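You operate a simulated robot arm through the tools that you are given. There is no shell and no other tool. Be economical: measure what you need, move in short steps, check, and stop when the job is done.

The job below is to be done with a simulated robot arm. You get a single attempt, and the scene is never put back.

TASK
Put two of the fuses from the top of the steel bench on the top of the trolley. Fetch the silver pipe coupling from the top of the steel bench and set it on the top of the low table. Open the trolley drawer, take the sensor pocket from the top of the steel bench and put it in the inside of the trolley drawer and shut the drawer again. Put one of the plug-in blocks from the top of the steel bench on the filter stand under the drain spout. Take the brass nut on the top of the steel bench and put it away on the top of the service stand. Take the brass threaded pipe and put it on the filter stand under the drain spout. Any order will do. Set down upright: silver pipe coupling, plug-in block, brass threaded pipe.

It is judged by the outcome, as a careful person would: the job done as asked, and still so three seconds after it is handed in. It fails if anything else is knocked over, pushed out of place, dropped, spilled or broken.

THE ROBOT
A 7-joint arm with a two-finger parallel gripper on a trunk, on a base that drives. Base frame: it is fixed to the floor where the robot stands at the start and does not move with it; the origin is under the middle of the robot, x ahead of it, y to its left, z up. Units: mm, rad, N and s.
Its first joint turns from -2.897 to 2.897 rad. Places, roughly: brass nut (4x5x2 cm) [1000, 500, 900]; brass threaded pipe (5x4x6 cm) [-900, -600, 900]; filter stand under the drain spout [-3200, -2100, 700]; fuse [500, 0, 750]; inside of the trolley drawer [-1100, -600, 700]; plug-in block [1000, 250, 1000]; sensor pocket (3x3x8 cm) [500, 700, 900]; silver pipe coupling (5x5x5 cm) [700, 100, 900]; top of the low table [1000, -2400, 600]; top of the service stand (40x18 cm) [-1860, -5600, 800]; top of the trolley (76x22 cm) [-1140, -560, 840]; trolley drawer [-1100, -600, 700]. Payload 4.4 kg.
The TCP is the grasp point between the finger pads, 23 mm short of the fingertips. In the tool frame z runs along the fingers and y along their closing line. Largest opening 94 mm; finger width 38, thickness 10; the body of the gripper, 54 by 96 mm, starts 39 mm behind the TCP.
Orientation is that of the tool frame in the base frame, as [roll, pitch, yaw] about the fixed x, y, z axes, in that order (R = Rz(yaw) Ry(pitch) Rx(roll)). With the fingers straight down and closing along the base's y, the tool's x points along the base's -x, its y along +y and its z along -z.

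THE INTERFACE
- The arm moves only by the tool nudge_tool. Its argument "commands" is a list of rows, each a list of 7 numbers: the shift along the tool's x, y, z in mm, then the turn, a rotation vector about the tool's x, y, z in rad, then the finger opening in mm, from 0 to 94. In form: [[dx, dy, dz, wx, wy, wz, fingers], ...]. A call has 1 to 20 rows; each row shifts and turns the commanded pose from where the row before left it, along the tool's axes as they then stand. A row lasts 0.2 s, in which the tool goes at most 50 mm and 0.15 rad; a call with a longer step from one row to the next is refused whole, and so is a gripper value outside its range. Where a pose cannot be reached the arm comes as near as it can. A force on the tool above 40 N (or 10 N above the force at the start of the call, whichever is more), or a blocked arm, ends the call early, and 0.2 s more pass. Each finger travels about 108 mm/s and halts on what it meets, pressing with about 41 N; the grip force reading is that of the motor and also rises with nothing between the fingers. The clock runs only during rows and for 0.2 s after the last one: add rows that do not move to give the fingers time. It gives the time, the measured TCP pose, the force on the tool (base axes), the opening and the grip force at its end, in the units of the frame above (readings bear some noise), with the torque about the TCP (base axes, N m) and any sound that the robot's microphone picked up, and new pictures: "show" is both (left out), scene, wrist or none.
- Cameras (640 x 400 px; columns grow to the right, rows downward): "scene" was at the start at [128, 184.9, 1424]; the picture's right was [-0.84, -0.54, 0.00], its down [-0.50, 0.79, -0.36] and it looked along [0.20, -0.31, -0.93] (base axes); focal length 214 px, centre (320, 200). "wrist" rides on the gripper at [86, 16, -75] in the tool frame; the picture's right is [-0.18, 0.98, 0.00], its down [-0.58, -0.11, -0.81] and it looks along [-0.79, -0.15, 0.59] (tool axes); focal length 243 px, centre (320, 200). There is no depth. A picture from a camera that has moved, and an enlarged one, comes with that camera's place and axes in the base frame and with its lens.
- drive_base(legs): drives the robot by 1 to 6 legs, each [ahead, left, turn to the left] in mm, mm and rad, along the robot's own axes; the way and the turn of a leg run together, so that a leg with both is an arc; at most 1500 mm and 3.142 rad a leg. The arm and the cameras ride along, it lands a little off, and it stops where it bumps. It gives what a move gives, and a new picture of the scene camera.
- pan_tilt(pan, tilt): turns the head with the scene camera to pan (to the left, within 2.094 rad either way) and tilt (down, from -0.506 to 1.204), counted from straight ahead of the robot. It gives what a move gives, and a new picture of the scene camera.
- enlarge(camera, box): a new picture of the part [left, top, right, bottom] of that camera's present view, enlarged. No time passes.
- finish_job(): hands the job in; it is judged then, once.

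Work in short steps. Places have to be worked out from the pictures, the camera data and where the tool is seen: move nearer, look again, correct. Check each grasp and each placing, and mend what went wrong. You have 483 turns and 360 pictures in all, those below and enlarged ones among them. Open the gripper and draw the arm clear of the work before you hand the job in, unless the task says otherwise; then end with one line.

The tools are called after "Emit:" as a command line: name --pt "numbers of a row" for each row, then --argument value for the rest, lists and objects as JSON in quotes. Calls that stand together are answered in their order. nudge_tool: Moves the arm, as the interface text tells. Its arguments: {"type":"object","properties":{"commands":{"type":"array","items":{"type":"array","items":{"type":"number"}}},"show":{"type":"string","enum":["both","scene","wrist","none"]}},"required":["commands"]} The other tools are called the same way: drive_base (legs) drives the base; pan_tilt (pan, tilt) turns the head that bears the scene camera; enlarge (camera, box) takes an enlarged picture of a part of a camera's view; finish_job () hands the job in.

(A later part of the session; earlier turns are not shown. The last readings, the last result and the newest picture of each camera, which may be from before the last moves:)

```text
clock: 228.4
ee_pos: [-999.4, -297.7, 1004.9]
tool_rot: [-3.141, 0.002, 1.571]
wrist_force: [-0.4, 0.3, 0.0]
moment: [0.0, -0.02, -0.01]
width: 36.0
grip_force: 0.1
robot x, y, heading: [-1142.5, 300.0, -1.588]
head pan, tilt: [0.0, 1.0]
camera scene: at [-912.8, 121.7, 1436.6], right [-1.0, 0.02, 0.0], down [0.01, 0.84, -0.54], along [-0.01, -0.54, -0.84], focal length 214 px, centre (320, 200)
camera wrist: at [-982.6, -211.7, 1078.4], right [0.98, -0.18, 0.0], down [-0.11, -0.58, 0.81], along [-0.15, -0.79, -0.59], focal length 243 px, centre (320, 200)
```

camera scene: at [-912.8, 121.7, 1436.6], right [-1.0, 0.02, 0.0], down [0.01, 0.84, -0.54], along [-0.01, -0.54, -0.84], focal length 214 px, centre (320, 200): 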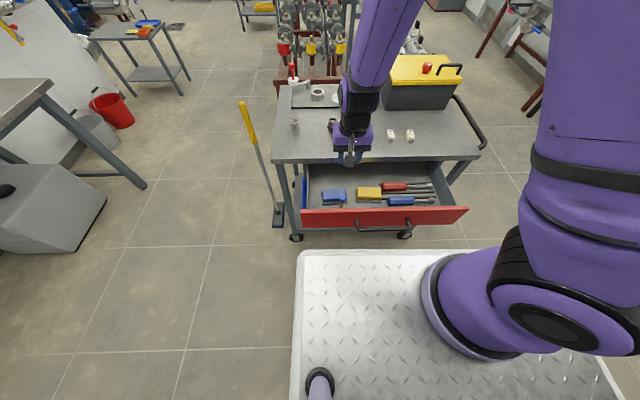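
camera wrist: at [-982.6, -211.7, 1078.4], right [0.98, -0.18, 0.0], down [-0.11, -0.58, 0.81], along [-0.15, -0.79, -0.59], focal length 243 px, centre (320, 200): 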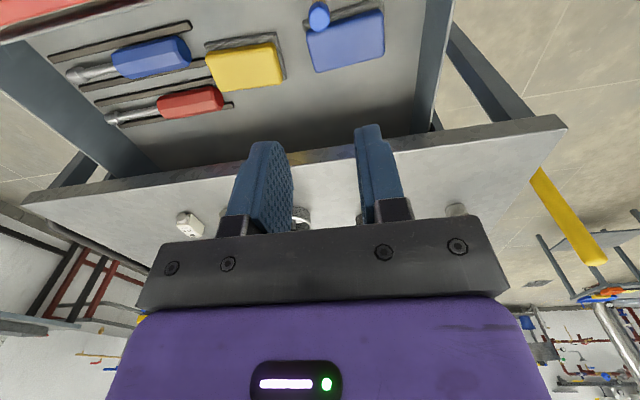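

Pocket stands in the drawer. To close it I'll push the handle bar with closed fingers; I back up ~105 mm for room first.

Emit:
drive_base --legs '[[-105, 0, 0.017]]'

Emit:
enlarge --camera "scene" --box '[250, 80, 450, 205]'

```text
clock: 229.6
ee_pos: [-988.2, -191.4, 1004.7]
tool_rot: [-3.141, 0.001, 1.587]
wrist_force: [0.3, 0.2, -0.2]
moment: [-0.02, -0.02, 0.01]
width: 36.0
grip_force: 0.0
robot x, y, heading: [-1143.1, 405.6, -1.572]
head pan, tilt: [0.0, 1.0]
camera scene: at [-909.1, 230.4, 1436.6], right [-1.0, 0.0, 0.0], down [0.0, 0.84, -0.54], along [0.0, -0.54, -0.84], focal length 214 px, centre (320, 200)
```

scene: 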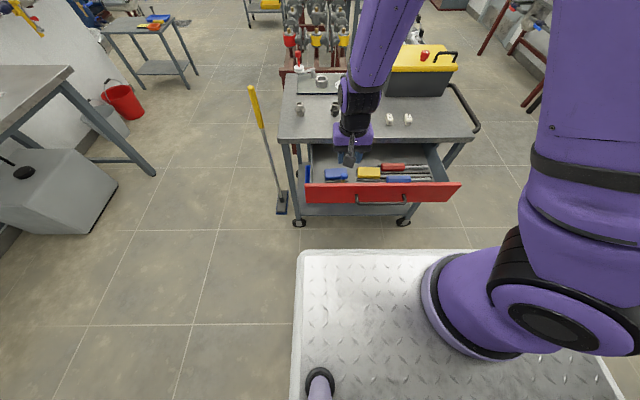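

```text
3.20 times, centred on (350, 142) of scene
camera zoom: at [-909.1, 230.4, 1436.6], right [-1.0, 0.0, 0.0], down [0.0, 0.84, -0.54], along [0.0, -0.54, -0.84], focal length 686 px, centre (224, 384)
```

zoom: 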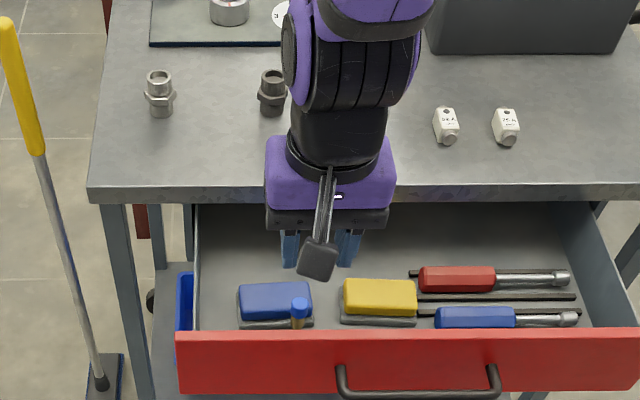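

Pocket upright in view. Handle bar now near y≈-192. I move in front of it with closed fingers.

Emit:
nudge_tool --pt "11 -37 0 0 0 0 0" --pt "11 -37 0 0 0 0 0" --pt "11 -37 0 0 0 0 0" --pt "11 -36 0 0 0 0 0" --pt "0 0 45 0 0 0 0" --pt "0 0 45 0 0 0 0" --pt "0 0 0 0 0 0 0" --show "wrist"

```text
clock: 231.2
ee_pos: [-1136.1, -154.1, 918.3]
tool_rot: [3.141, 0.002, 1.586]
wrist_force: [0.5, 0.3, 0.4]
moment: [-0.02, -0.01, -0.03]
width: 0.0
grip_force: 41.2
out of reach, approached as far as the arm can: row 4
robot x, y, heading: [-1136.8, 406.4, -1.572]
head pan, tilt: [0.0, 1.0]
camera wrist: at [-1121.5, -66.3, 991.8], right [0.99, -0.17, 0.0], down [-0.1, -0.58, 0.81], along [-0.14, -0.8, -0.59], focal length 243 px, centre (320, 200)
```

wrist: 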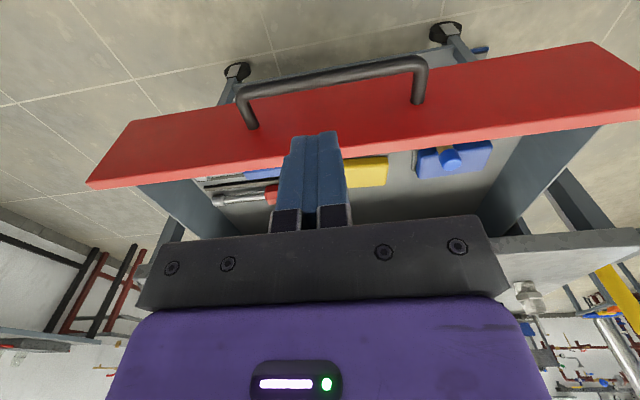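

Bar at y≈-187; my fingers' front face at -173. I descend vertically to z≈762.

Emit:
nudge_tool --pt "3 0 40 0 0 0 0" --pt "0 0 40 0 0 0 0" --pt "0 0 35 0 0 0 0" --pt "0 0 25 0 0 0 0" --pt "0 0 16 0 0 0 0" --pt "0 0 0 0 0 0 0" --show "wrist"

```text
clock: 232.6
ee_pos: [-1136.6, -151.8, 760.4]
tool_rot: [-3.141, 0.002, 1.589]
wrist_force: [0.2, -0.6, -0.4]
moment: [-0.01, 0.03, 0.02]
width: 0.0
grip_force: 40.4
robot x, y, heading: [-1141.3, 405.9, -1.572]
head pan, tilt: [0.0, 1.0]
camera wrist: at [-1121.0, -64.9, 833.4], right [0.99, -0.17, 0.0], down [-0.1, -0.58, 0.81], along [-0.14, -0.8, -0.59], focal length 243 px, centre (320, 200)
```

wrist: 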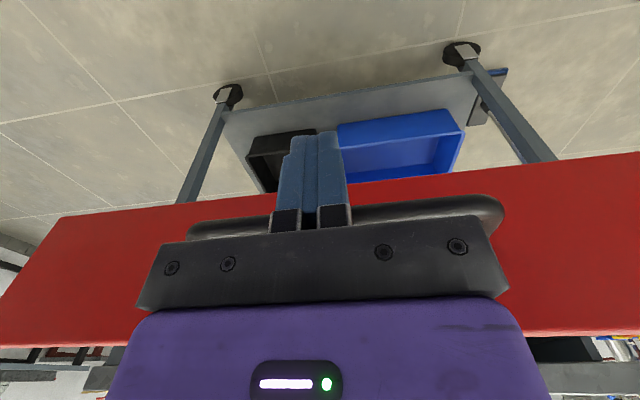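

Fingers are in front of the bar. I push the drawer in smoothly.

Emit:
nudge_tool --pt "-4 0 0 0 0 0 0" --pt "-5 0 0 0 0 0 0" --pt "-6 0 0 0 0 0 0" --pt "-8 0 0 0 0 0 0" --pt "-10 0 0 0 0 0 0" --pt "-10 0 0 0 0 0 0" --pt "-10 0 0 0 0 0 0" --pt "-10 0 0 0 0 0 0" --pt "-10 0 0 0 0 0 0" --pt "-10 0 0 0 0 0 0" --pt "-10 0 0 0 0 0 0" --pt "-10 0 0 0 0 0 0" --pt "-10 0 0 0 0 0 0" --pt "-10 0 0 0 0 0 0" --pt "-10 0 0 0 0 0 0" --pt "-8 0 0 0 0 0 0" --pt "-6 0 0 0 0 0 0" --pt "0 0 0 0 0 0 0" --show "scene"

```text
clock: 236.4
ee_pos: [-1132.9, -297.9, 758.8]
tool_rot: [3.14, 0.004, 1.586]
wrist_force: [0.0, -0.6, 0.3]
moment: [0.02, -0.01, -0.03]
width: 0.0
grip_force: 40.7
robot x, y, heading: [-1134.6, 402.5, -1.572]
head pan, tilt: [0.0, 1.0]
camera scene: at [-909.1, 230.3, 1436.6], right [-1.0, 0.0, 0.0], down [0.0, 0.84, -0.54], along [0.0, -0.54, -0.84], focal length 214 px, centre (320, 200)
```

scene: 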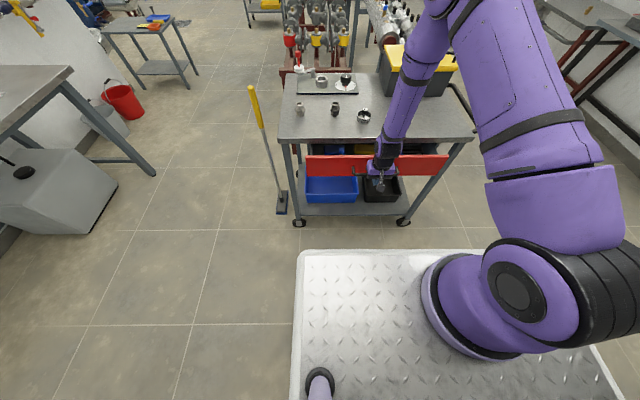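

Works well. I continue to full closure, small steps at the end.

Emit:
nudge_tool --pt "-6 0 0 0 0 0 0" --pt "-10 0 0 0 0 0 0" --pt "-10 0 0 0 0 0 0" --pt "-10 0 0 0 0 0 0" --pt "-10 0 0 0 0 0 0" --pt "-8 0 0 0 0 0 0" --pt "-6 0 0 0 0 0 0" --pt "-4 0 0 0 0 0 0" --pt "-4 0 0 0 0 0 0" --pt "-4 0 0 0 0 0 0" --pt "-4 0 0 0 0 0 0" --pt "-4 0 0 0 0 0 0" --pt "-4 0 0 0 0 0 0" --pt "-4 0 0 0 0 0 0" --pt "-4 0 0 0 0 0 0" --pt "0 0 0 0 0 0 0" --show "none"

```text
clock: 238.9
ee_pos: [-1131.5, -369.9, 758.1]
tool_rot: [-3.141, -0.01, 1.586]
wrist_force: [-0.2, 7.4, -0.2]
moment: [0.04, 0.02, -0.03]
width: 0.0
grip_force: 40.5
robot x, y, heading: [-1141.4, 404.7, -1.571]
head pan, tilt: [0.0, 1.0]
stopped in row 12: the force on the tool passed its limit at 46 N (the readings are from after the stop); the commanded pose is now the measured one
```

It stopped with 46 N at the expected closing point. I pull back and inspect.

Emit:
nudge_tool --pt "20 0 0 0 0 0 0" --pt "30 0 0 0 0 0 0" --pt "10 0 -40 0 0 0 0" --pt "0 0 -45 0 0 0 0" --pt "0 0 -45 0 0 0 0" --pt "0 0 -45 0 0 0 0" --pt "0 0 -45 0 0 0 0" --pt "0 0 -45 0 0 0 0" --pt "0 0 -45 0 0 0 60" --pt "0 0 0 0 0 0 60" --show "wrist"

Emit:
enlarge --camera "scene" --box '[250, 80, 450, 205]'

```text
clock: 241.1
ee_pos: [-1131.5, -314.7, 1067.5]
tool_rot: [-3.14, -0.008, 1.587]
wrist_force: [0.3, -0.1, -0.7]
moment: [0.0, 0.0, -0.01]
width: 60.2
grip_force: 0.0
robot x, y, heading: [-1142.7, 405.4, -1.572]
head pan, tilt: [0.0, 1.0]
camera wrist: at [-1117.6, -227.9, 1142.5], right [0.99, -0.17, 0.0], down [-0.1, -0.59, 0.8], along [-0.14, -0.79, -0.6], focal length 243 px, centre (320, 200)
```

wrist: 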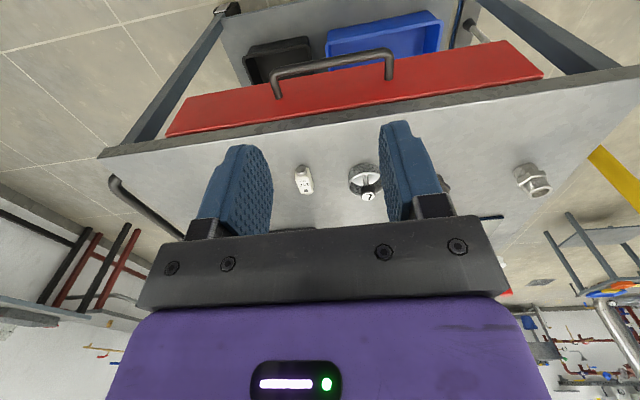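

```text
3.20 times, centred on (350, 142) of scene
camera zoom: at [-909.2, 230.5, 1436.6], right [-1.0, 0.0, 0.0], down [0.0, 0.84, -0.54], along [0.0, -0.54, -0.84], focal length 686 px, centre (224, 384)
```

zoom: 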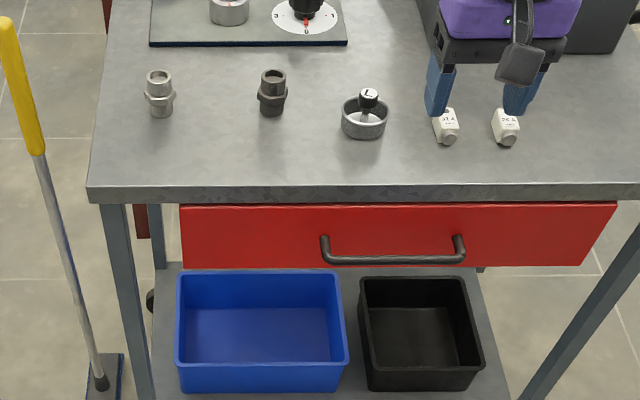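

Drawer is shut, everything on the trolley is in place. Now to the bench for a plug-in block (SPEED at ≈(460, 360)).

Emit:
drive_base --legs '[[100, 0, 0], [0, 0, 1.572], [995, 40, 0]]'

Emit:
pan_tilt --pan 0.0 --tilt 0.9

Emit:
enlarge --camera "scene" --box '[240, 100, 480, 260]'

```text
clock: 250.9
ee_pos: [578.3, 363.2, 1067.0]
tool_rot: [-3.142, -0.006, -3.122]
wrist_force: [-0.2, -0.7, -0.1]
moment: [0.01, -0.04, -0.04]
width: 59.8
grip_force: 0.0
robot x, y, heading: [-134.9, 350.0, 0.006]
head pan, tilt: [0.0, 1.0]
camera scene: at [28.6, 584.6, 1436.6], right [0.0, -1.0, 0.0], down [-0.84, 0.0, -0.54], along [0.54, 0.0, -0.84], focal length 214 px, centre (320, 200)
```

scene: 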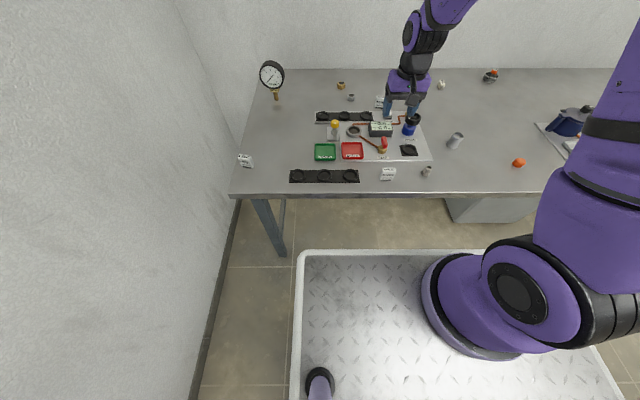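

```text
clock: 251.6
ee_pos: [578.5, 365.2, 1067.1]
tool_rot: [3.141, -0.006, -3.123]
wrist_force: [-0.4, -0.7, -0.2]
moment: [0.0, 0.0, 0.01]
width: 59.9
grip_force: 0.0
robot x, y, heading: [-137.2, 352.0, 0.005]
head pan, tilt: [0.0, 0.901]
camera scene: at [34.4, 584.6, 1443.8], right [0.0, -1.0, 0.0], down [-0.78, 0.0, -0.62], along [0.62, 0.0, -0.78], focal length 214 px, centre (320, 200)
```

scene: 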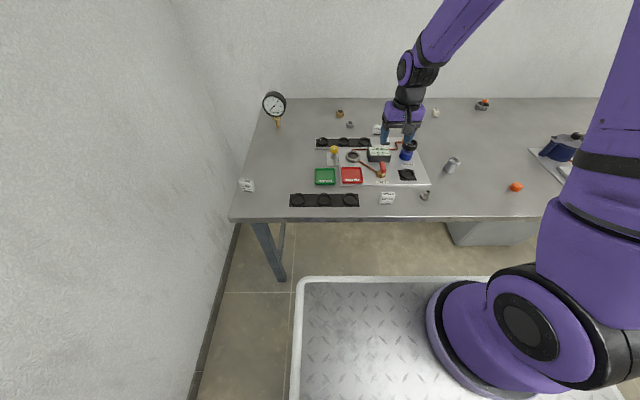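

```text
2.50 times, centred on (360, 180) of scene
camera zoom: at [34.4, 584.6, 1443.8], right [0.0, -1.0, 0.0], down [-0.78, 0.0, -0.62], along [0.62, 0.0, -0.78], focal length 536 px, centre (220, 250)
```

zoom: 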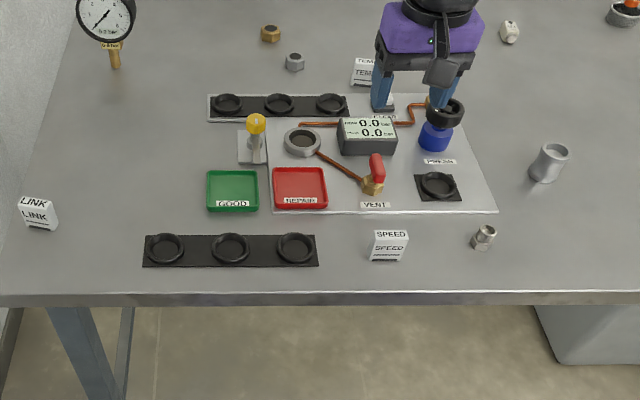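

Everything on the bench is undisturbed. SPEED block is near (488, 356). I move above and look with the wrist camera.

Emit:
nudge_tool --pt "31 -3 20 0 0 0 80" --pt "31 -3 25 0 0 0 80" --pt "28 -3 25 0 0 0 80" --pt "0 0 0 0 0 0 80" --show "wrist"

```text
clock: 252.6
ee_pos: [489.5, 353.4, 997.8]
tool_rot: [-3.141, -0.008, -3.121]
wrist_force: [0.8, 0.2, -0.2]
moment: [0.0, 0.0, 0.03]
width: 79.9
grip_force: 0.3
robot x, y, heading: [-139.7, 348.8, -0.001]
head pan, tilt: [0.0, 0.901]
camera wrist: at [403.1, 367.5, 1072.2], right [0.16, 0.99, 0.0], down [0.59, -0.1, 0.8], along [0.79, -0.13, -0.6], focal length 243 px, centre (320, 200)
```

wrist: 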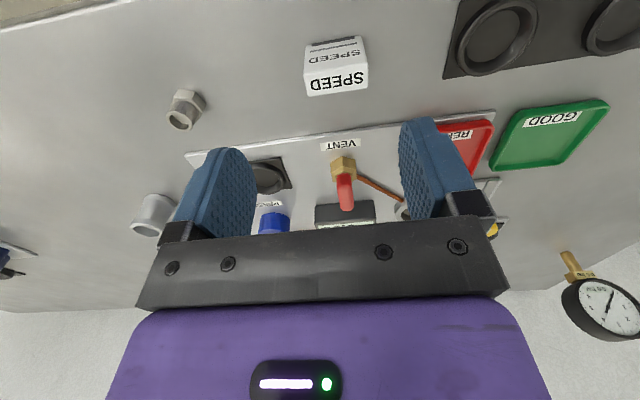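

Block top centre is around (494, 362). I shift and descend to check.

Emit:
nudge_tool --pt "-4 8 25 0 0 0 80" --pt "0 0 25 0 0 0 80" --pt "0 0 0 0 0 0 80" --show "wrist"

```text
clock: 253.4
ee_pos: [491.4, 361.6, 948.5]
tool_rot: [3.141, -0.006, -3.12]
wrist_force: [0.2, 0.2, 0.9]
moment: [0.01, -0.03, -0.01]
width: 79.8
grip_force: 0.1
robot x, y, heading: [-136.5, 355.4, 0.003]
head pan, tilt: [0.0, 0.901]
camera wrist: at [405.7, 375.7, 1022.6], right [0.16, 0.99, 0.0], down [0.59, -0.1, 0.8], along [0.79, -0.13, -0.6], focal length 243 px, centre (320, 200)
```

wrist: 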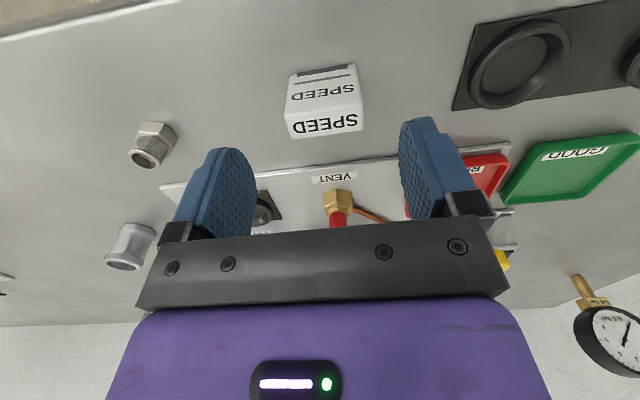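

Block centre ≈ (494, 364), ~44 mm wide, ~38 tall. I descend to z≈886 and close.

Emit:
nudge_tool --pt "-2.5 2 30 0 0 0 80" --pt "0 0 22 0 0 0 80" --pt "0 0 10 0 0 0 80" --pt "0 0 0 0 0 0 80" --pt "0 0 0 0 0 0 60" --pt "0 0 0 0 0 0 45" --pt "0 0 0 0 0 0 30" --pt "0 0 0 0 0 0 30" --show "wrist"

```text
clock: 255.2
ee_pos: [493.7, 362.7, 886.3]
tool_rot: [-3.14, -0.007, -3.123]
wrist_force: [0.2, 0.6, -0.6]
moment: [-0.01, -0.01, -0.05]
width: 43.3
grip_force: 40.9
robot x, y, heading: [-137.6, 350.6, 0.003]
head pan, tilt: [0.0, 0.901]
camera wrist: at [407.8, 377.3, 960.7], right [0.16, 0.99, 0.0], down [0.59, -0.1, 0.8], along [0.79, -0.13, -0.6], focal length 243 px, centre (320, 200)
```

wrist: 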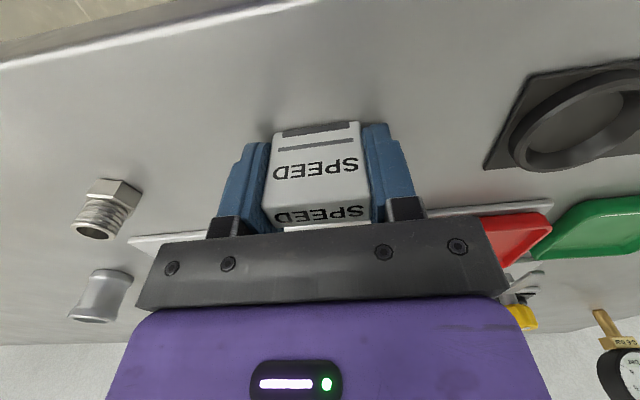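

Block gripped (43 mm). I lift it for travel.

Emit:
nudge_tool --pt "0 0 -20 0 0 0 30" --pt "0 0 -45 0 0 0 30" --pt "0 0 -45 0 0 0 30" --pt "0 0 -45 0 0 0 30" --pt "0 0 -45 0 0 0 30" --pt "0 0 -45 0 0 0 30" --pt "0 0 0 0 0 0 30" --show "wrist"

```text
clock: 256.8
ee_pos: [495.3, 361.5, 1131.1]
tool_rot: [-3.141, -0.007, -3.12]
wrist_force: [0.9, -0.5, -0.5]
moment: [-0.01, 0.01, -0.01]
width: 43.4
grip_force: 40.7
robot x, y, heading: [-137.0, 353.1, 0.009]
head pan, tilt: [0.0, 0.901]
camera wrist: at [408.7, 375.4, 1204.3], right [0.16, 0.99, 0.0], down [0.59, -0.1, 0.8], along [0.79, -0.13, -0.6], focal length 243 px, centre (320, 200)
```

wrist: 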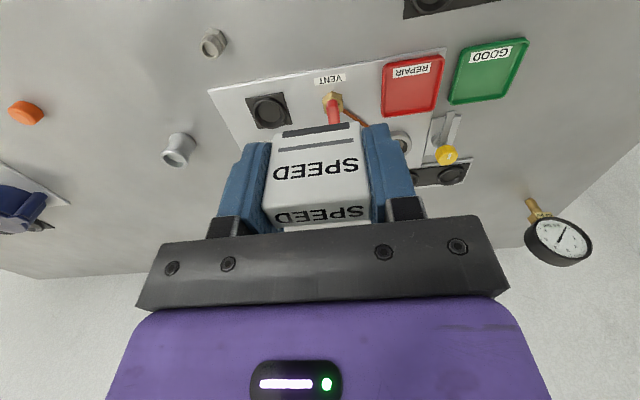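

Held. I drive back along the known clear route towards the filter stand.

Emit:
drive_base --legs '[[-1000, -200, 0], [-1150, 0, 0], [0, 0, -1.575]]'

```text
clock: 271.3
ee_pos: [-2268.4, -474.8, 1129.6]
tool_rot: [-3.141, -0.006, 1.591]
wrist_force: [-1.2, 0.6, -0.2]
moment: [0.03, 0.03, 0.02]
width: 43.3
grip_force: 41.0
robot x, y, heading: [-2278.9, 158.0, -1.562]
head pan, tilt: [0.0, 0.901]
camera scene: at [-2043.4, -19.8, 1443.8], right [-1.0, 0.0, 0.0], down [0.0, 0.78, -0.62], along [0.0, -0.62, -0.78], focal length 214 px, centre (320, 200)
```

scene: 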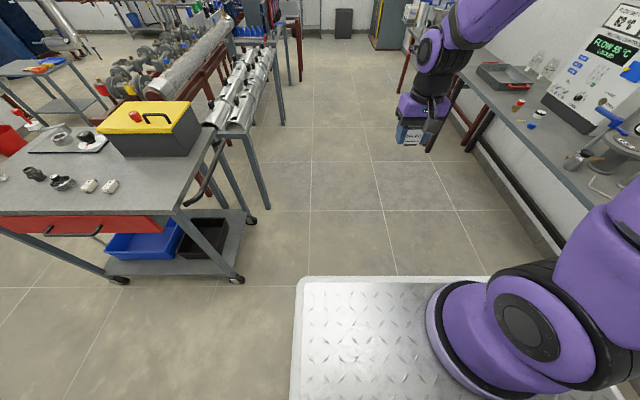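

Emit:
drive_base --legs '[[1100, 0, 0], [1030, 0, 0], [0, 0, -1.577], [200, 0, 0]]'

Emit:
pan_tilt --pan 0.2 --tilt 0.7

```text
clock: 286.9
ee_pos: [-3107.4, -2007.6, 1129.1]
tool_rot: [-3.141, -0.008, 0.042]
wrist_force: [0.1, 0.4, -0.2]
moment: [0.03, 0.02, -0.03]
width: 43.1
grip_force: 41.7
robot x, y, heading: [-2475.0, -1987.0, -3.121]
head pan, tilt: [0.0, 0.901]
camera scene: at [-2646.3, -2227.0, 1443.8], right [-0.02, 1.0, 0.0], down [0.78, 0.02, -0.62], along [-0.62, -0.01, -0.78], focal length 214 px, centre (320, 200)
```

scene: 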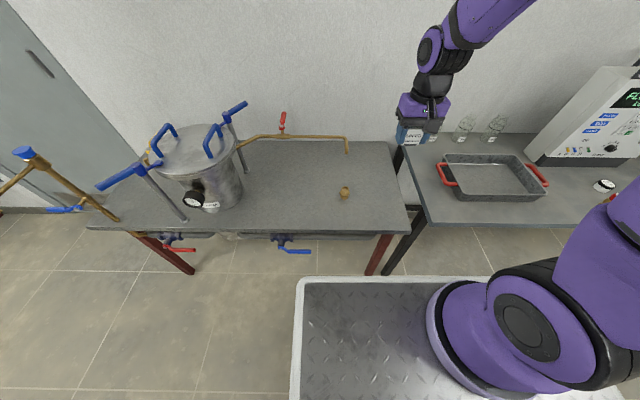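

```text
clock: 287.6
ee_pos: [-3106.8, -2005.5, 1128.8]
tool_rot: [-3.142, -0.007, 0.039]
wrist_force: [0.7, -0.3, -0.2]
moment: [0.02, 0.0, -0.02]
width: 43.5
grip_force: 41.4
robot x, y, heading: [-2476.6, -1981.0, -3.124]
head pan, tilt: [0.201, 0.7]
camera scene: at [-2653.6, -2244.0, 1459.9], right [-0.22, 0.98, 0.0], down [0.63, 0.14, -0.76], along [-0.75, -0.17, -0.64], focal length 214 px, centre (320, 200)
```

scene: 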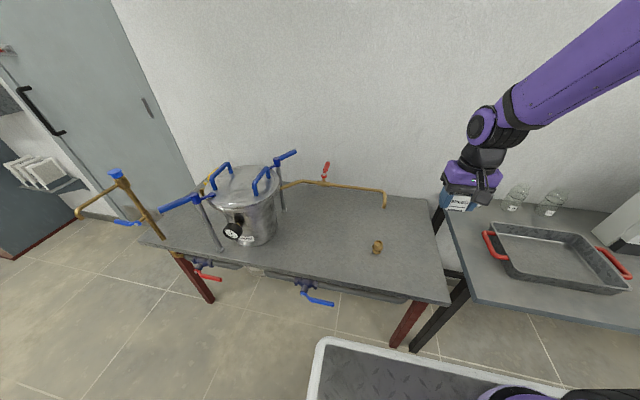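

Spout and pipe positions confirmed. I move the block to (-3225, -2045), beside the pipe, and descend.

Emit:
nudge_tool --pt "-40 12 0 0 0 0 30" --pt "-40 12 0 0 0 0 30" --pt "-39 11 0 0 0 0 30" --pt "0 0 45 0 0 0 30" --pt "0 0 45 0 0 0 30" --pt "0 0 45 0 0 0 30" --pt "0 0 45 0 0 0 30" --pt "0 0 45 0 0 0 30" --pt "0 0 45 0 0 0 30" --pt "0 0 40 0 0 0 30" --pt "0 0 0 0 0 0 30"

```text
clock: 290.0
ee_pos: [-3222.5, -2046.9, 816.8]
tool_rot: [3.139, -0.007, 0.04]
wrist_force: [0.7, 0.5, -0.7]
moment: [0.01, 0.02, -0.06]
width: 43.4
grip_force: 40.7
robot x, y, heading: [-2470.7, -1986.3, -3.118]
head pan, tilt: [0.201, 0.7]
camera scene: at [-2653.5, -2244.1, 1460.0], right [-0.22, 0.98, 0.0], down [0.63, 0.14, -0.76], along [-0.75, -0.17, -0.64], focal length 214 px, centre (320, 200)
camera wrist: at [-3135.9, -2060.4, 892.0], right [-0.14, -0.99, 0.0], down [-0.59, 0.08, 0.8], along [-0.79, 0.12, -0.6], focal length 243 px, centre (320, 200)
```

scene: 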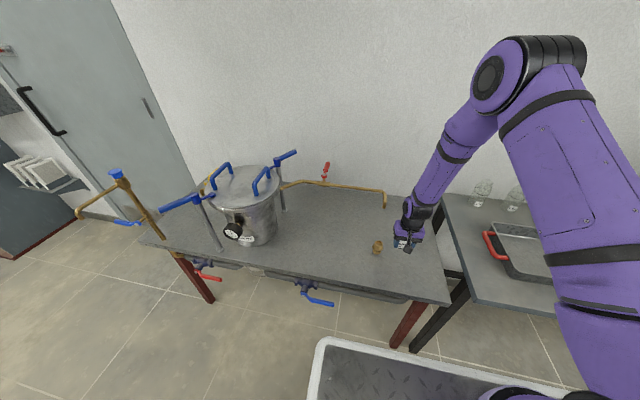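
wrist: 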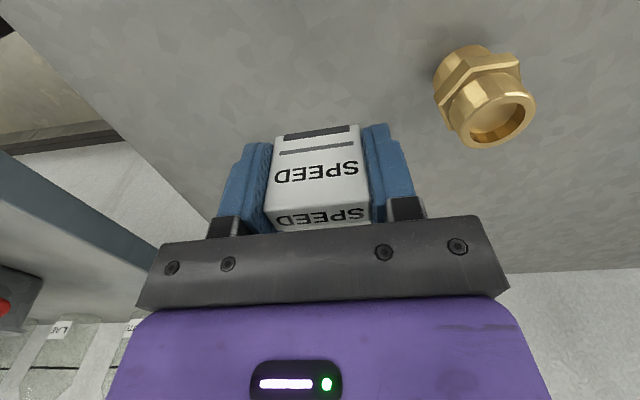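

Clear of the pipe. I lower slowly with small steps until contact near z≈756–760.

Emit:
nudge_tool --pt "0 0 20 0 0 0 30" --pt "0 0 16 0 0 0 30" --pt "0 0 8 0 0 0 30" --pt "0 0 4 0 0 0 30" --pt "0 0 2 0 0 0 30" --pt "0 0 2 0 0 0 30" --pt "0 0 2 0 0 0 30" --pt "0 0 2 0 0 0 30" --pt "0 0 2 0 0 0 30" --pt "0 0 2 0 0 0 30" --pt "0 0 2 0 0 0 30" --pt "0 0 2 0 0 0 30" --pt "0 0 0 0 0 0 30" --show "wrist"

```text
clock: 292.1
ee_pos: [-3222.6, -2044.8, 763.9]
tool_rot: [-3.142, -0.003, 0.036]
wrist_force: [4.3, 0.8, 15.5]
moment: [-0.03, -0.15, -0.02]
width: 43.3
grip_force: 41.1
robot x, y, heading: [-2473.3, -1984.6, -3.124]
head pan, tilt: [0.201, 0.7]
stopped in row 10: the force on the tool passed its limit at 55 N (the readings are from after the stop); the commanded pose is now the measured one
camera wrist: at [-3136.1, -2059.4, 837.3], right [-0.15, -0.99, 0.0], down [-0.59, 0.09, 0.8], along [-0.8, 0.12, -0.59], focal length 243 px, centre (320, 200)
```

wrist: 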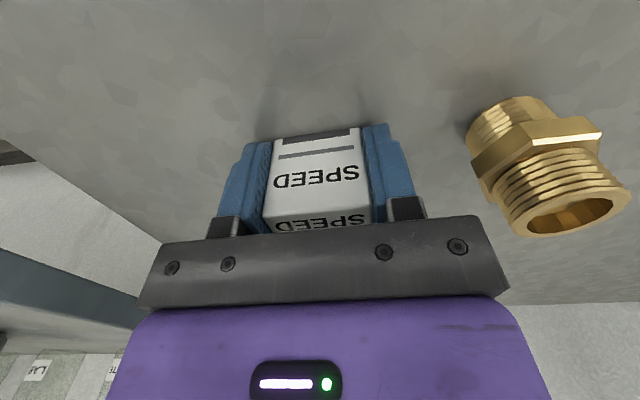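

Contact. I release and lift straight up.

Emit:
nudge_tool --pt "0 0 -1 0 0 0 45" --pt "0 0 0 0 0 0 62" --pt "0 0 0 0 0 0 62" --pt "0 0 -5 0 0 0 62" --pt "0 0 -25 0 0 0 62" --pt "0 0 -45 0 0 0 62" --pt "0 0 -45 0 0 0 62" --pt "0 0 -45 0 0 0 62" --pt "0 0 -45 0 0 0 62" --pt "0 0 -45 0 0 0 62" --pt "0 0 -45 0 0 0 62" --pt "0 0 -45 0 0 0 62" --pt "0 0 0 0 0 0 62"

```text
clock: 294.9
ee_pos: [-3226.6, -2045.3, 1109.0]
tool_rot: [3.142, -0.005, 0.04]
wrist_force: [0.1, 0.3, -0.2]
moment: [0.01, -0.05, -0.01]
width: 62.1
grip_force: 0.0
robot x, y, heading: [-2474.9, -1983.0, -3.122]
head pan, tilt: [0.201, 0.7]
camera scene: at [-2653.8, -2244.1, 1460.0], right [-0.22, 0.98, 0.0], down [0.63, 0.14, -0.76], along [-0.75, -0.17, -0.64], focal length 214 px, centre (320, 200)
camera wrist: at [-3140.3, -2058.4, 1183.3], right [-0.15, -0.99, 0.0], down [-0.59, 0.09, 0.8], along [-0.8, 0.12, -0.6], focal length 243 px, centre (320, 200)
```

scene: 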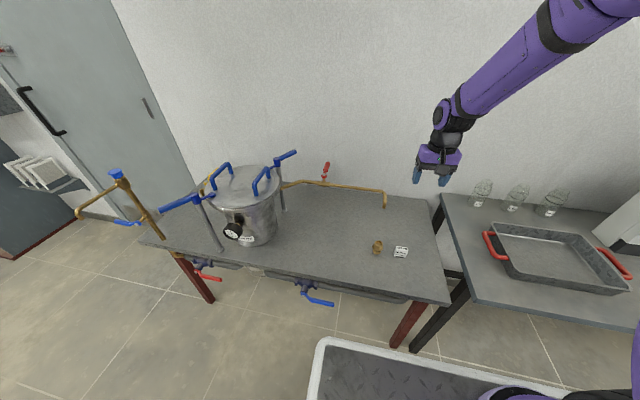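
wrist: 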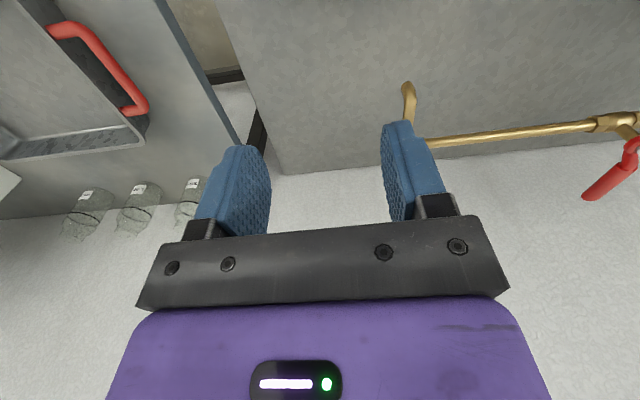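

Block and pipe both stand upright on the filter stand. I retract the arm and head back to the bench for the coupling.

Emit:
nudge_tool --pt "35 -10 0 0 0 0 80" --pt "35 -10 0 0 0 0 80" --pt "35 -10 0 0 0 0 80" --pt "0 0 0 0 0 0 80" --show "none"

Emit:
drive_base --legs '[[-220, 0, 0], [0, 0, -1.59], [1100, 0, 0], [1010, 0, 0], [0, 0, -1.571]]'

```text
clock: 295.9
ee_pos: [-3120.7, -2009.8, 1110.2]
tool_rot: [-3.141, -0.005, 0.04]
wrist_force: [0.2, 0.2, -0.8]
moment: [-0.04, 0.02, 0.0]
width: 80.0
grip_force: 0.1
robot x, y, heading: [-2475.3, -1985.8, -3.122]
head pan, tilt: [0.201, 0.7]
```

```text
clock: 311.2
ee_pos: [-2223.5, 750.8, 1111.8]
tool_rot: [-3.14, -0.01, -1.573]
wrist_force: [-0.4, 0.4, 0.1]
moment: [0.01, 0.0, 0.02]
width: 79.9
grip_force: 0.1
robot x, y, heading: [-2225.5, 114.9, 1.552]
head pan, tilt: [0.201, 0.7]
stopped in leg 4: the robot was blocked; the commanded pose is now the measured one
camera scene: at [-2475.2, 294.5, 1460.4], right [0.98, 0.18, 0.0], down [0.12, -0.63, -0.77], along [-0.14, 0.75, -0.64], focal length 214 px, centre (320, 200)
```

scene: 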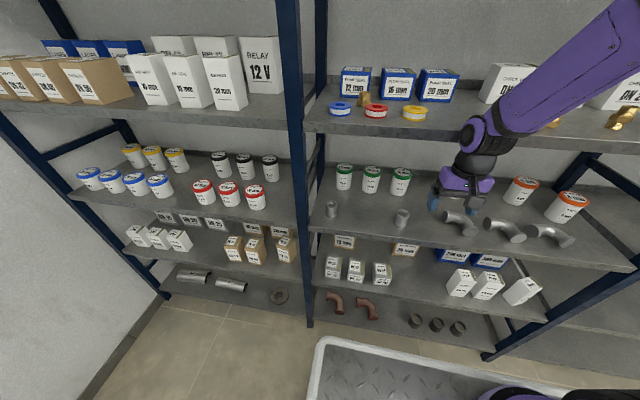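

The tool bumped the shelf edge. I back off at once and check for disturbance.

Emit:
drive_base --legs '[[-130, 0, 0]]'

Emit:
enlarge --camera "scene" --box '[320, 60, 640, 260]'

```text
clock: 312.5
ee_pos: [-2225.0, 625.4, 1109.5]
tool_rot: [-3.14, -0.01, -1.572]
wrist_force: [-0.6, 0.7, 0.6]
moment: [0.0, 0.01, 0.01]
width: 79.8
grip_force: 0.0
robot x, y, heading: [-2223.6, -16.6, 1.548]
head pan, tilt: [0.201, 0.7]
camera scene: at [-2478.0, 168.0, 1460.0], right [0.98, 0.18, 0.0], down [0.12, -0.63, -0.76], along [-0.14, 0.75, -0.64], focal length 214 px, centre (320, 200)
```

scene: 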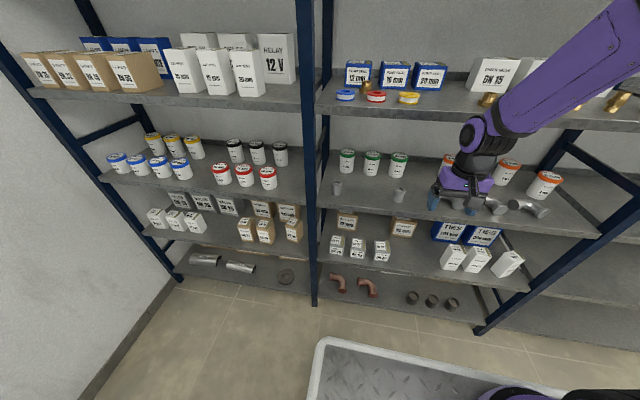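

```text
2.00 times, centred on (480, 160) of scene
camera zoom: at [-2478.0, 168.0, 1460.0], right [0.98, 0.18, 0.0], down [0.12, -0.63, -0.76], along [-0.14, 0.75, -0.64], focal length 429 px, centre (0, 280)
```

zoom: 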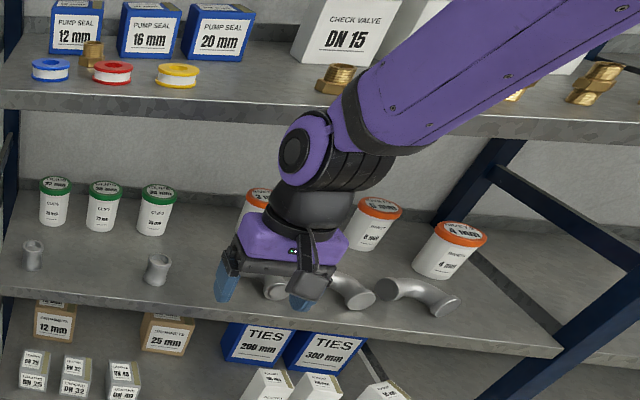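

Shelf items look orderly. I turn to heading 0 and drive to the bench for the coupling at ≈(640, 85).

Emit:
drive_base --legs '[[0, 0, -1.548], [1100, 60, 0], [1080, 40, 0]]'

Emit:
pan_tilt --pan 0.1 --tilt 0.9

```text
clock: 327.0
ee_pos: [585.6, 228.9, 1109.2]
tool_rot: [-3.14, -0.011, -3.065]
wrist_force: [-0.2, 0.0, -0.3]
moment: [-0.01, 0.04, 0.03]
width: 79.9
grip_force: 0.0
robot x, y, heading: [-49.9, 180.6, 0.053]
head pan, tilt: [0.201, 0.7]
camera scene: at [112.6, 440.6, 1460.0], right [0.25, -0.97, 0.0], down [-0.62, -0.16, -0.76], along [0.74, 0.19, -0.64], focal length 214 px, centre (320, 200)
```

scene: 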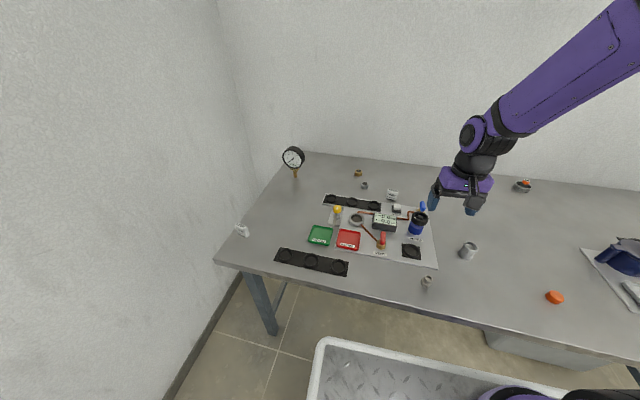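

```text
clock: 327.7
ee_pos: [586.6, 227.7, 1109.2]
tool_rot: [-3.14, -0.014, -3.066]
wrist_force: [-0.3, -0.2, -0.6]
moment: [0.01, -0.03, 0.01]
width: 80.0
grip_force: 0.1
robot x, y, heading: [-55.3, 180.5, 0.061]
head pan, tilt: [0.099, 0.901]
camera scene: at [105.0, 430.8, 1443.9], right [0.16, -0.99, 0.0], down [-0.77, -0.12, -0.62], along [0.61, 0.1, -0.78], focal length 214 px, centre (320, 200)
```

scene: 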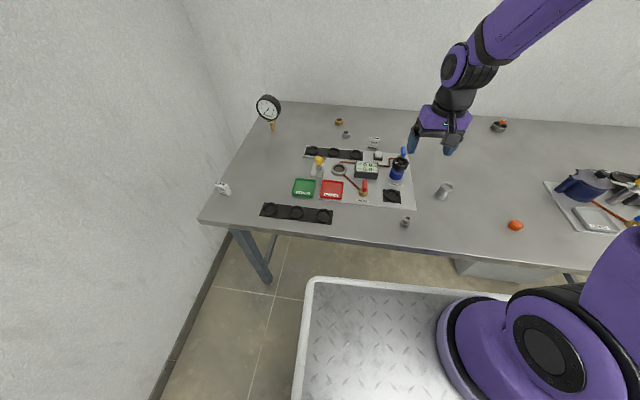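

Coupling at about (645, 82). I move above it and look.

Emit:
nudge_tool --pt "-12 -37 20 0 0 0 80" --pt "-12 -38 20 0 0 0 80" --pt "-12 -38 20 0 0 0 80" --pt "-11 -37 20 0 0 0 80" --pt "0 0 30 0 0 0 80" --pt "0 0 0 0 0 0 80" --show "wrist"

```text
clock: 329.1
ee_pos: [643.5, 81.8, 997.8]
tool_rot: [-3.139, -0.013, -3.066]
wrist_force: [0.1, -0.1, 0.0]
moment: [0.02, -0.01, -0.03]
width: 80.2
grip_force: 0.0
robot x, y, heading: [-53.3, 182.0, 0.062]
head pan, tilt: [0.099, 0.901]
camera wrist: at [557.2, 91.5, 1073.3], right [0.11, 0.99, 0.0], down [0.6, -0.06, 0.8], along [0.79, -0.09, -0.6], focal length 243 px, centre (320, 200)
```

wrist: 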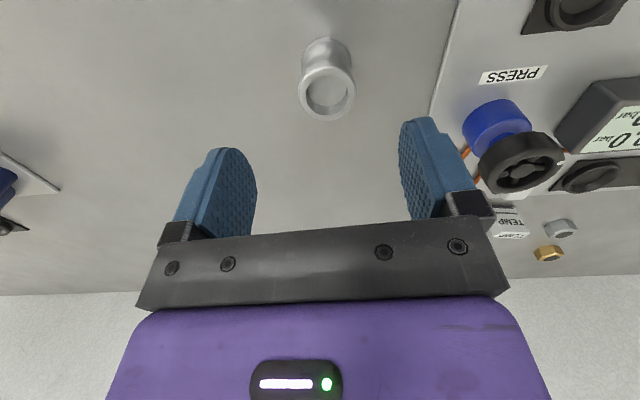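

Coupling centre (649, 85). I descend to z≈888 and close.

Emit:
nudge_tool --pt "-3 2 35 0 0 0 80" --pt "-3 1 35 0 0 0 80" --pt "0 0 25 0 0 0 80" --pt "0 0 13 0 0 0 80" --pt "0 0 0 0 0 0 80" --pt "0 0 0 0 0 0 60" --pt "0 0 0 0 0 0 40" --pt "0 0 0 0 0 0 25" --pt "0 0 0 0 0 0 25" --show "wrist"

```text
clock: 331.1
ee_pos: [647.4, 85.2, 890.4]
tool_rot: [-3.141, -0.013, -3.066]
wrist_force: [0.0, -0.6, 0.9]
moment: [-0.01, -0.01, 0.01]
width: 41.1
grip_force: 41.0
robot x, y, heading: [-55.1, 183.2, 0.059]
head pan, tilt: [0.099, 0.901]
camera wrist: at [560.8, 95.4, 966.1], right [0.11, 0.99, 0.0], down [0.6, -0.06, 0.8], along [0.79, -0.09, -0.6], focal length 243 px, centre (320, 200)
```

wrist: 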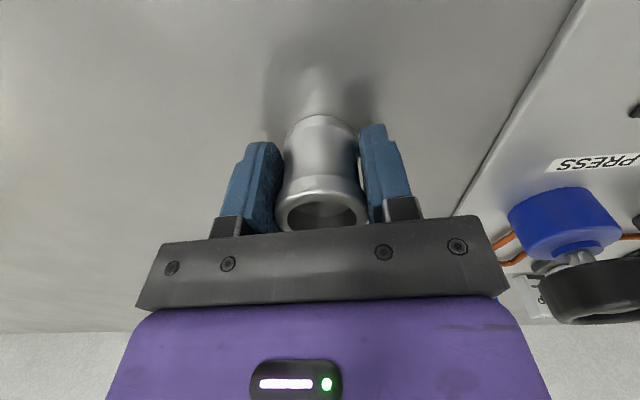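

Gripped (41 mm). I lift and back off the bench.

Emit:
nudge_tool --pt "0 0 -20 0 0 0 25" --pt "0 0 -45 0 0 0 25" --pt "0 0 -45 0 0 0 25" --pt "0 0 -45 0 0 0 25" --pt "0 0 -45 0 0 0 25" --pt "0 0 -40 0 0 0 25" --pt "0 0 0 0 0 0 25" --show "wrist"

```text
clock: 332.7
ee_pos: [647.9, 87.2, 1131.5]
tool_rot: [-3.14, -0.013, -3.065]
wrist_force: [0.2, -0.1, -1.2]
moment: [-0.01, 0.0, -0.02]
width: 41.1
grip_force: 41.3
robot x, y, heading: [-53.1, 177.6, 0.059]
head pan, tilt: [0.099, 0.901]
camera wrist: at [561.5, 96.5, 1207.4], right [0.11, 0.99, 0.0], down [0.6, -0.06, 0.8], along [0.79, -0.09, -0.6], focal length 243 px, centre (320, 200)
```

wrist: 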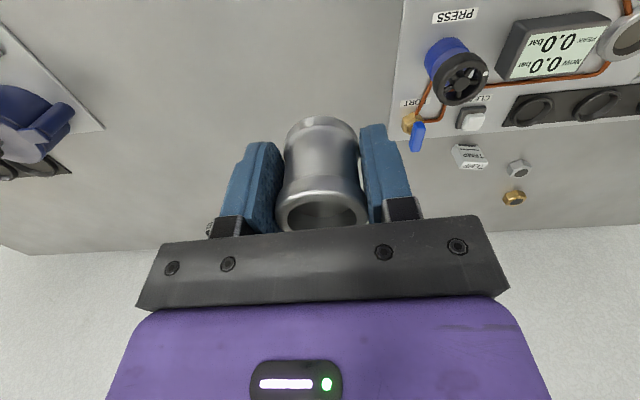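

Emit:
drive_base --legs '[[-150, 0, 0], [0, 0, -1.63]]'

Emit:
pan_tilt --pan 0.3 --tilt 0.5

```text
clock: 338.0
ee_pos: [-324.5, -525.3, 1132.6]
tool_rot: [-3.141, -0.011, 1.614]
wrist_force: [1.2, 0.1, -1.5]
moment: [0.0, 0.0, 0.01]
width: 41.0
grip_force: 41.3
robot x, y, heading: [-209.5, 171.0, -1.55]
head pan, tilt: [0.099, 0.901]
camera scene: at [38.6, 0.3, 1443.8], right [-0.99, -0.12, 0.0], down [-0.09, 0.78, -0.62], along [0.08, -0.62, -0.78], focal length 214 px, centre (320, 200)
```

scene: 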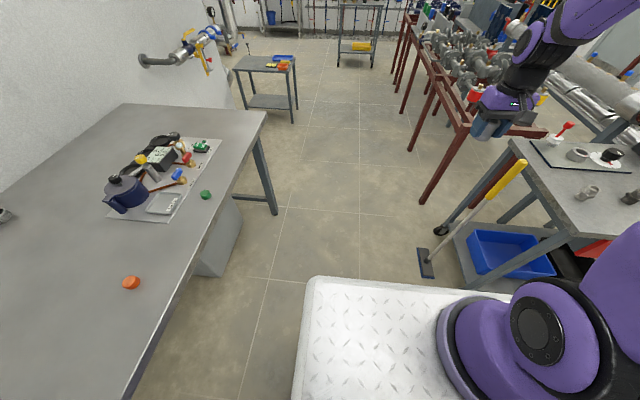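

```text
clock: 338.9
ee_pos: [-324.9, -525.2, 1131.5]
tool_rot: [-3.14, -0.011, 1.612]
wrist_force: [0.0, 0.5, -1.7]
moment: [0.0, 0.04, -0.01]
width: 40.9
grip_force: 40.7
robot x, y, heading: [-207.2, 173.4, -1.55]
head pan, tilt: [0.3, 0.499]
camera scene: at [58.2, -11.1, 1477.6], right [-0.95, -0.32, 0.0], down [-0.15, 0.45, -0.88], along [0.28, -0.83, -0.48], focal length 214 px, centre (320, 200)
```

scene: 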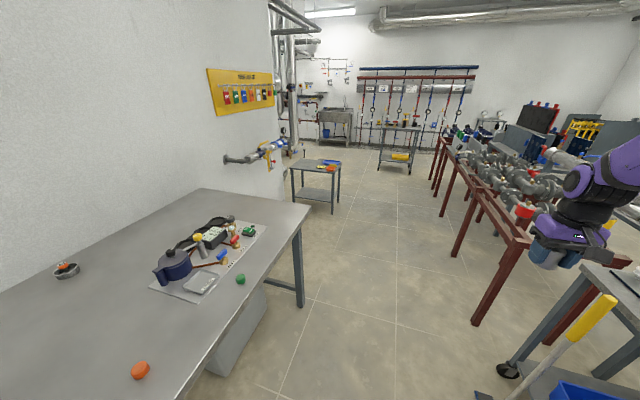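

Corridor is clear; low table spans about x 580–1150, y −2200…−2600. I drive down past the bench, then turn to face +x at it.

Emit:
drive_base --legs '[[1400, 100, 0], [1100, 200, 0]]'

Emit:
pan_tilt --pan 1.2 --tilt 0.7

```text
clock: 351.2
ee_pos: [101.4, -3026.4, 1132.7]
tool_rot: [-3.139, -0.014, 1.646]
wrist_force: [0.3, 0.5, -1.7]
moment: [0.04, -0.01, 0.02]
width: 40.7
grip_force: 40.9
robot x, y, heading: [194.2, -2327.7, -1.515]
head pan, tilt: [0.3, 0.499]
camera scene: at [466.9, -2501.8, 1477.7], right [-0.94, -0.35, 0.0], down [-0.17, 0.45, -0.88], along [0.31, -0.82, -0.48], focal length 214 px, centre (320, 200)
```

scene: 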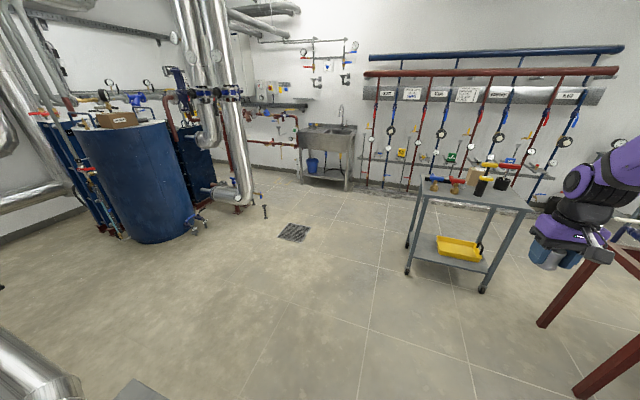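

```text
clock: 352.4
ee_pos: [103.1, -3027.6, 1132.7]
tool_rot: [-3.141, -0.012, 1.646]
wrist_force: [0.0, 0.4, -2.3]
moment: [0.0, 0.02, -0.04]
width: 41.0
grip_force: 41.4
robot x, y, heading: [192.0, -2328.6, -1.514]
head pan, tilt: [1.201, 0.7]
camera scene: at [516.0, -2442.9, 1460.0], right [-0.31, -0.95, 0.0], down [-0.61, 0.2, -0.77], along [0.73, -0.24, -0.64], focal length 214 px, centre (320, 200)
```

scene: 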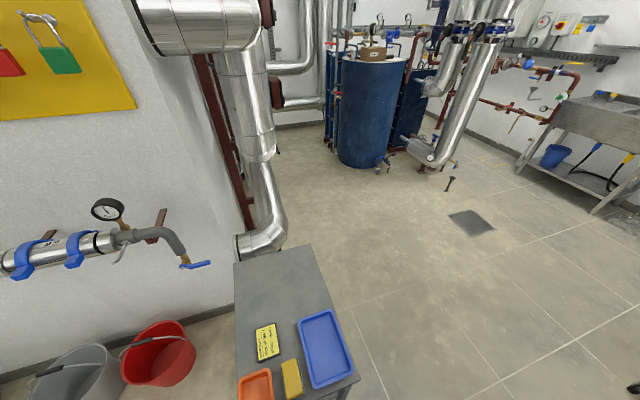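

The low table spans x≈626–1180, y≈−2240…−2600; free area is the far half around (1000, −2420). I shift away from it, turn left to face it, and approach.

Emit:
drive_base --legs '[[90, -130, 0], [0, 0, 1.514]]'

Emit:
pan_tilt --pan 0.0 --tilt 0.8

```text
clock: 357.6
ee_pos: [769.8, -2537.3, 1131.8]
tool_rot: [-3.139, -0.011, -3.093]
wrist_force: [0.7, -0.3, -2.0]
moment: [0.02, 0.03, -0.02]
width: 40.7
grip_force: 40.9
robot x, y, heading: [66.7, -2420.9, 0.034]
head pan, tilt: [1.201, 0.7]
camera scene: at [190.5, -2109.2, 1460.0], right [0.94, -0.33, 0.0], down [-0.22, -0.61, -0.76], along [0.26, 0.72, -0.64], focal length 214 px, centre (320, 200)
```

scene: 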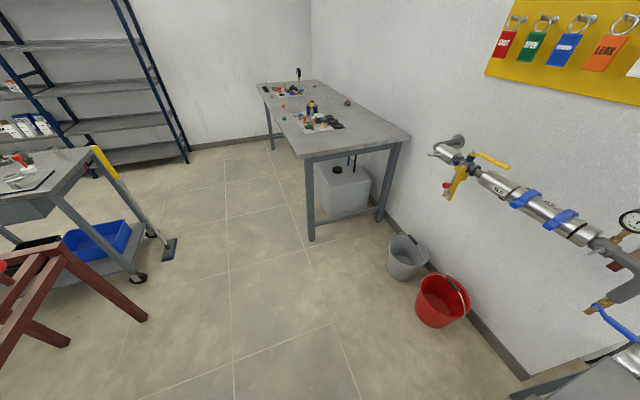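

```text
clock: 359.0
ee_pos: [769.8, -2538.0, 1132.5]
tool_rot: [-3.14, -0.012, -3.091]
wrist_force: [0.1, 1.1, -1.5]
moment: [-0.02, 0.01, -0.02]
width: 40.7
grip_force: 41.3
robot x, y, heading: [67.1, -2422.6, 0.034]
head pan, tilt: [0.0, 0.799]
camera scene: at [242.7, -2186.8, 1451.7], right [0.03, -1.0, 0.0], down [-0.72, -0.02, -0.7], along [0.7, 0.02, -0.72], focal length 214 px, centre (320, 200)
```

scene: 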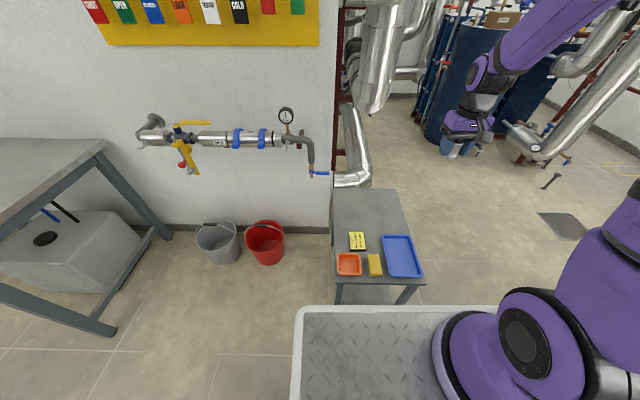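

Free far half confirmed. I move ahead 140 mm.

Emit:
drive_base --legs '[[140, 0, -0.034]]'

```text
clock: 360.4
ee_pos: [906.8, -2562.1, 1131.9]
tool_rot: [-3.139, -0.012, -3.128]
wrist_force: [0.5, -1.1, -1.0]
moment: [-0.02, 0.01, -0.01]
width: 40.6
grip_force: 40.5
robot x, y, heading: [212.2, -2422.0, -0.009]
head pan, tilt: [0.0, 0.799]
camera scene: at [392.3, -2191.7, 1451.7], right [-0.01, -1.0, 0.0], down [-0.72, 0.0, -0.7], along [0.7, 0.0, -0.72], focal length 214 px, centre (320, 200)
```

scene: 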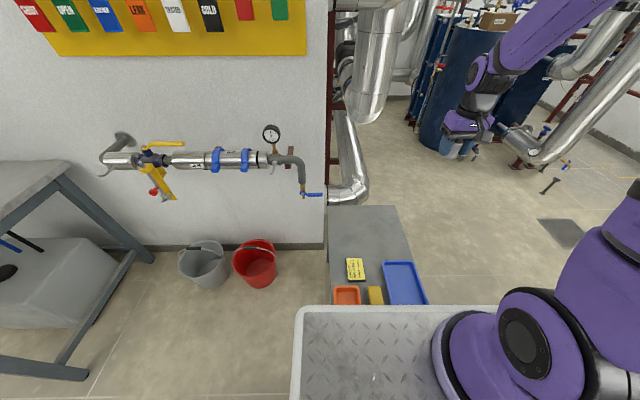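

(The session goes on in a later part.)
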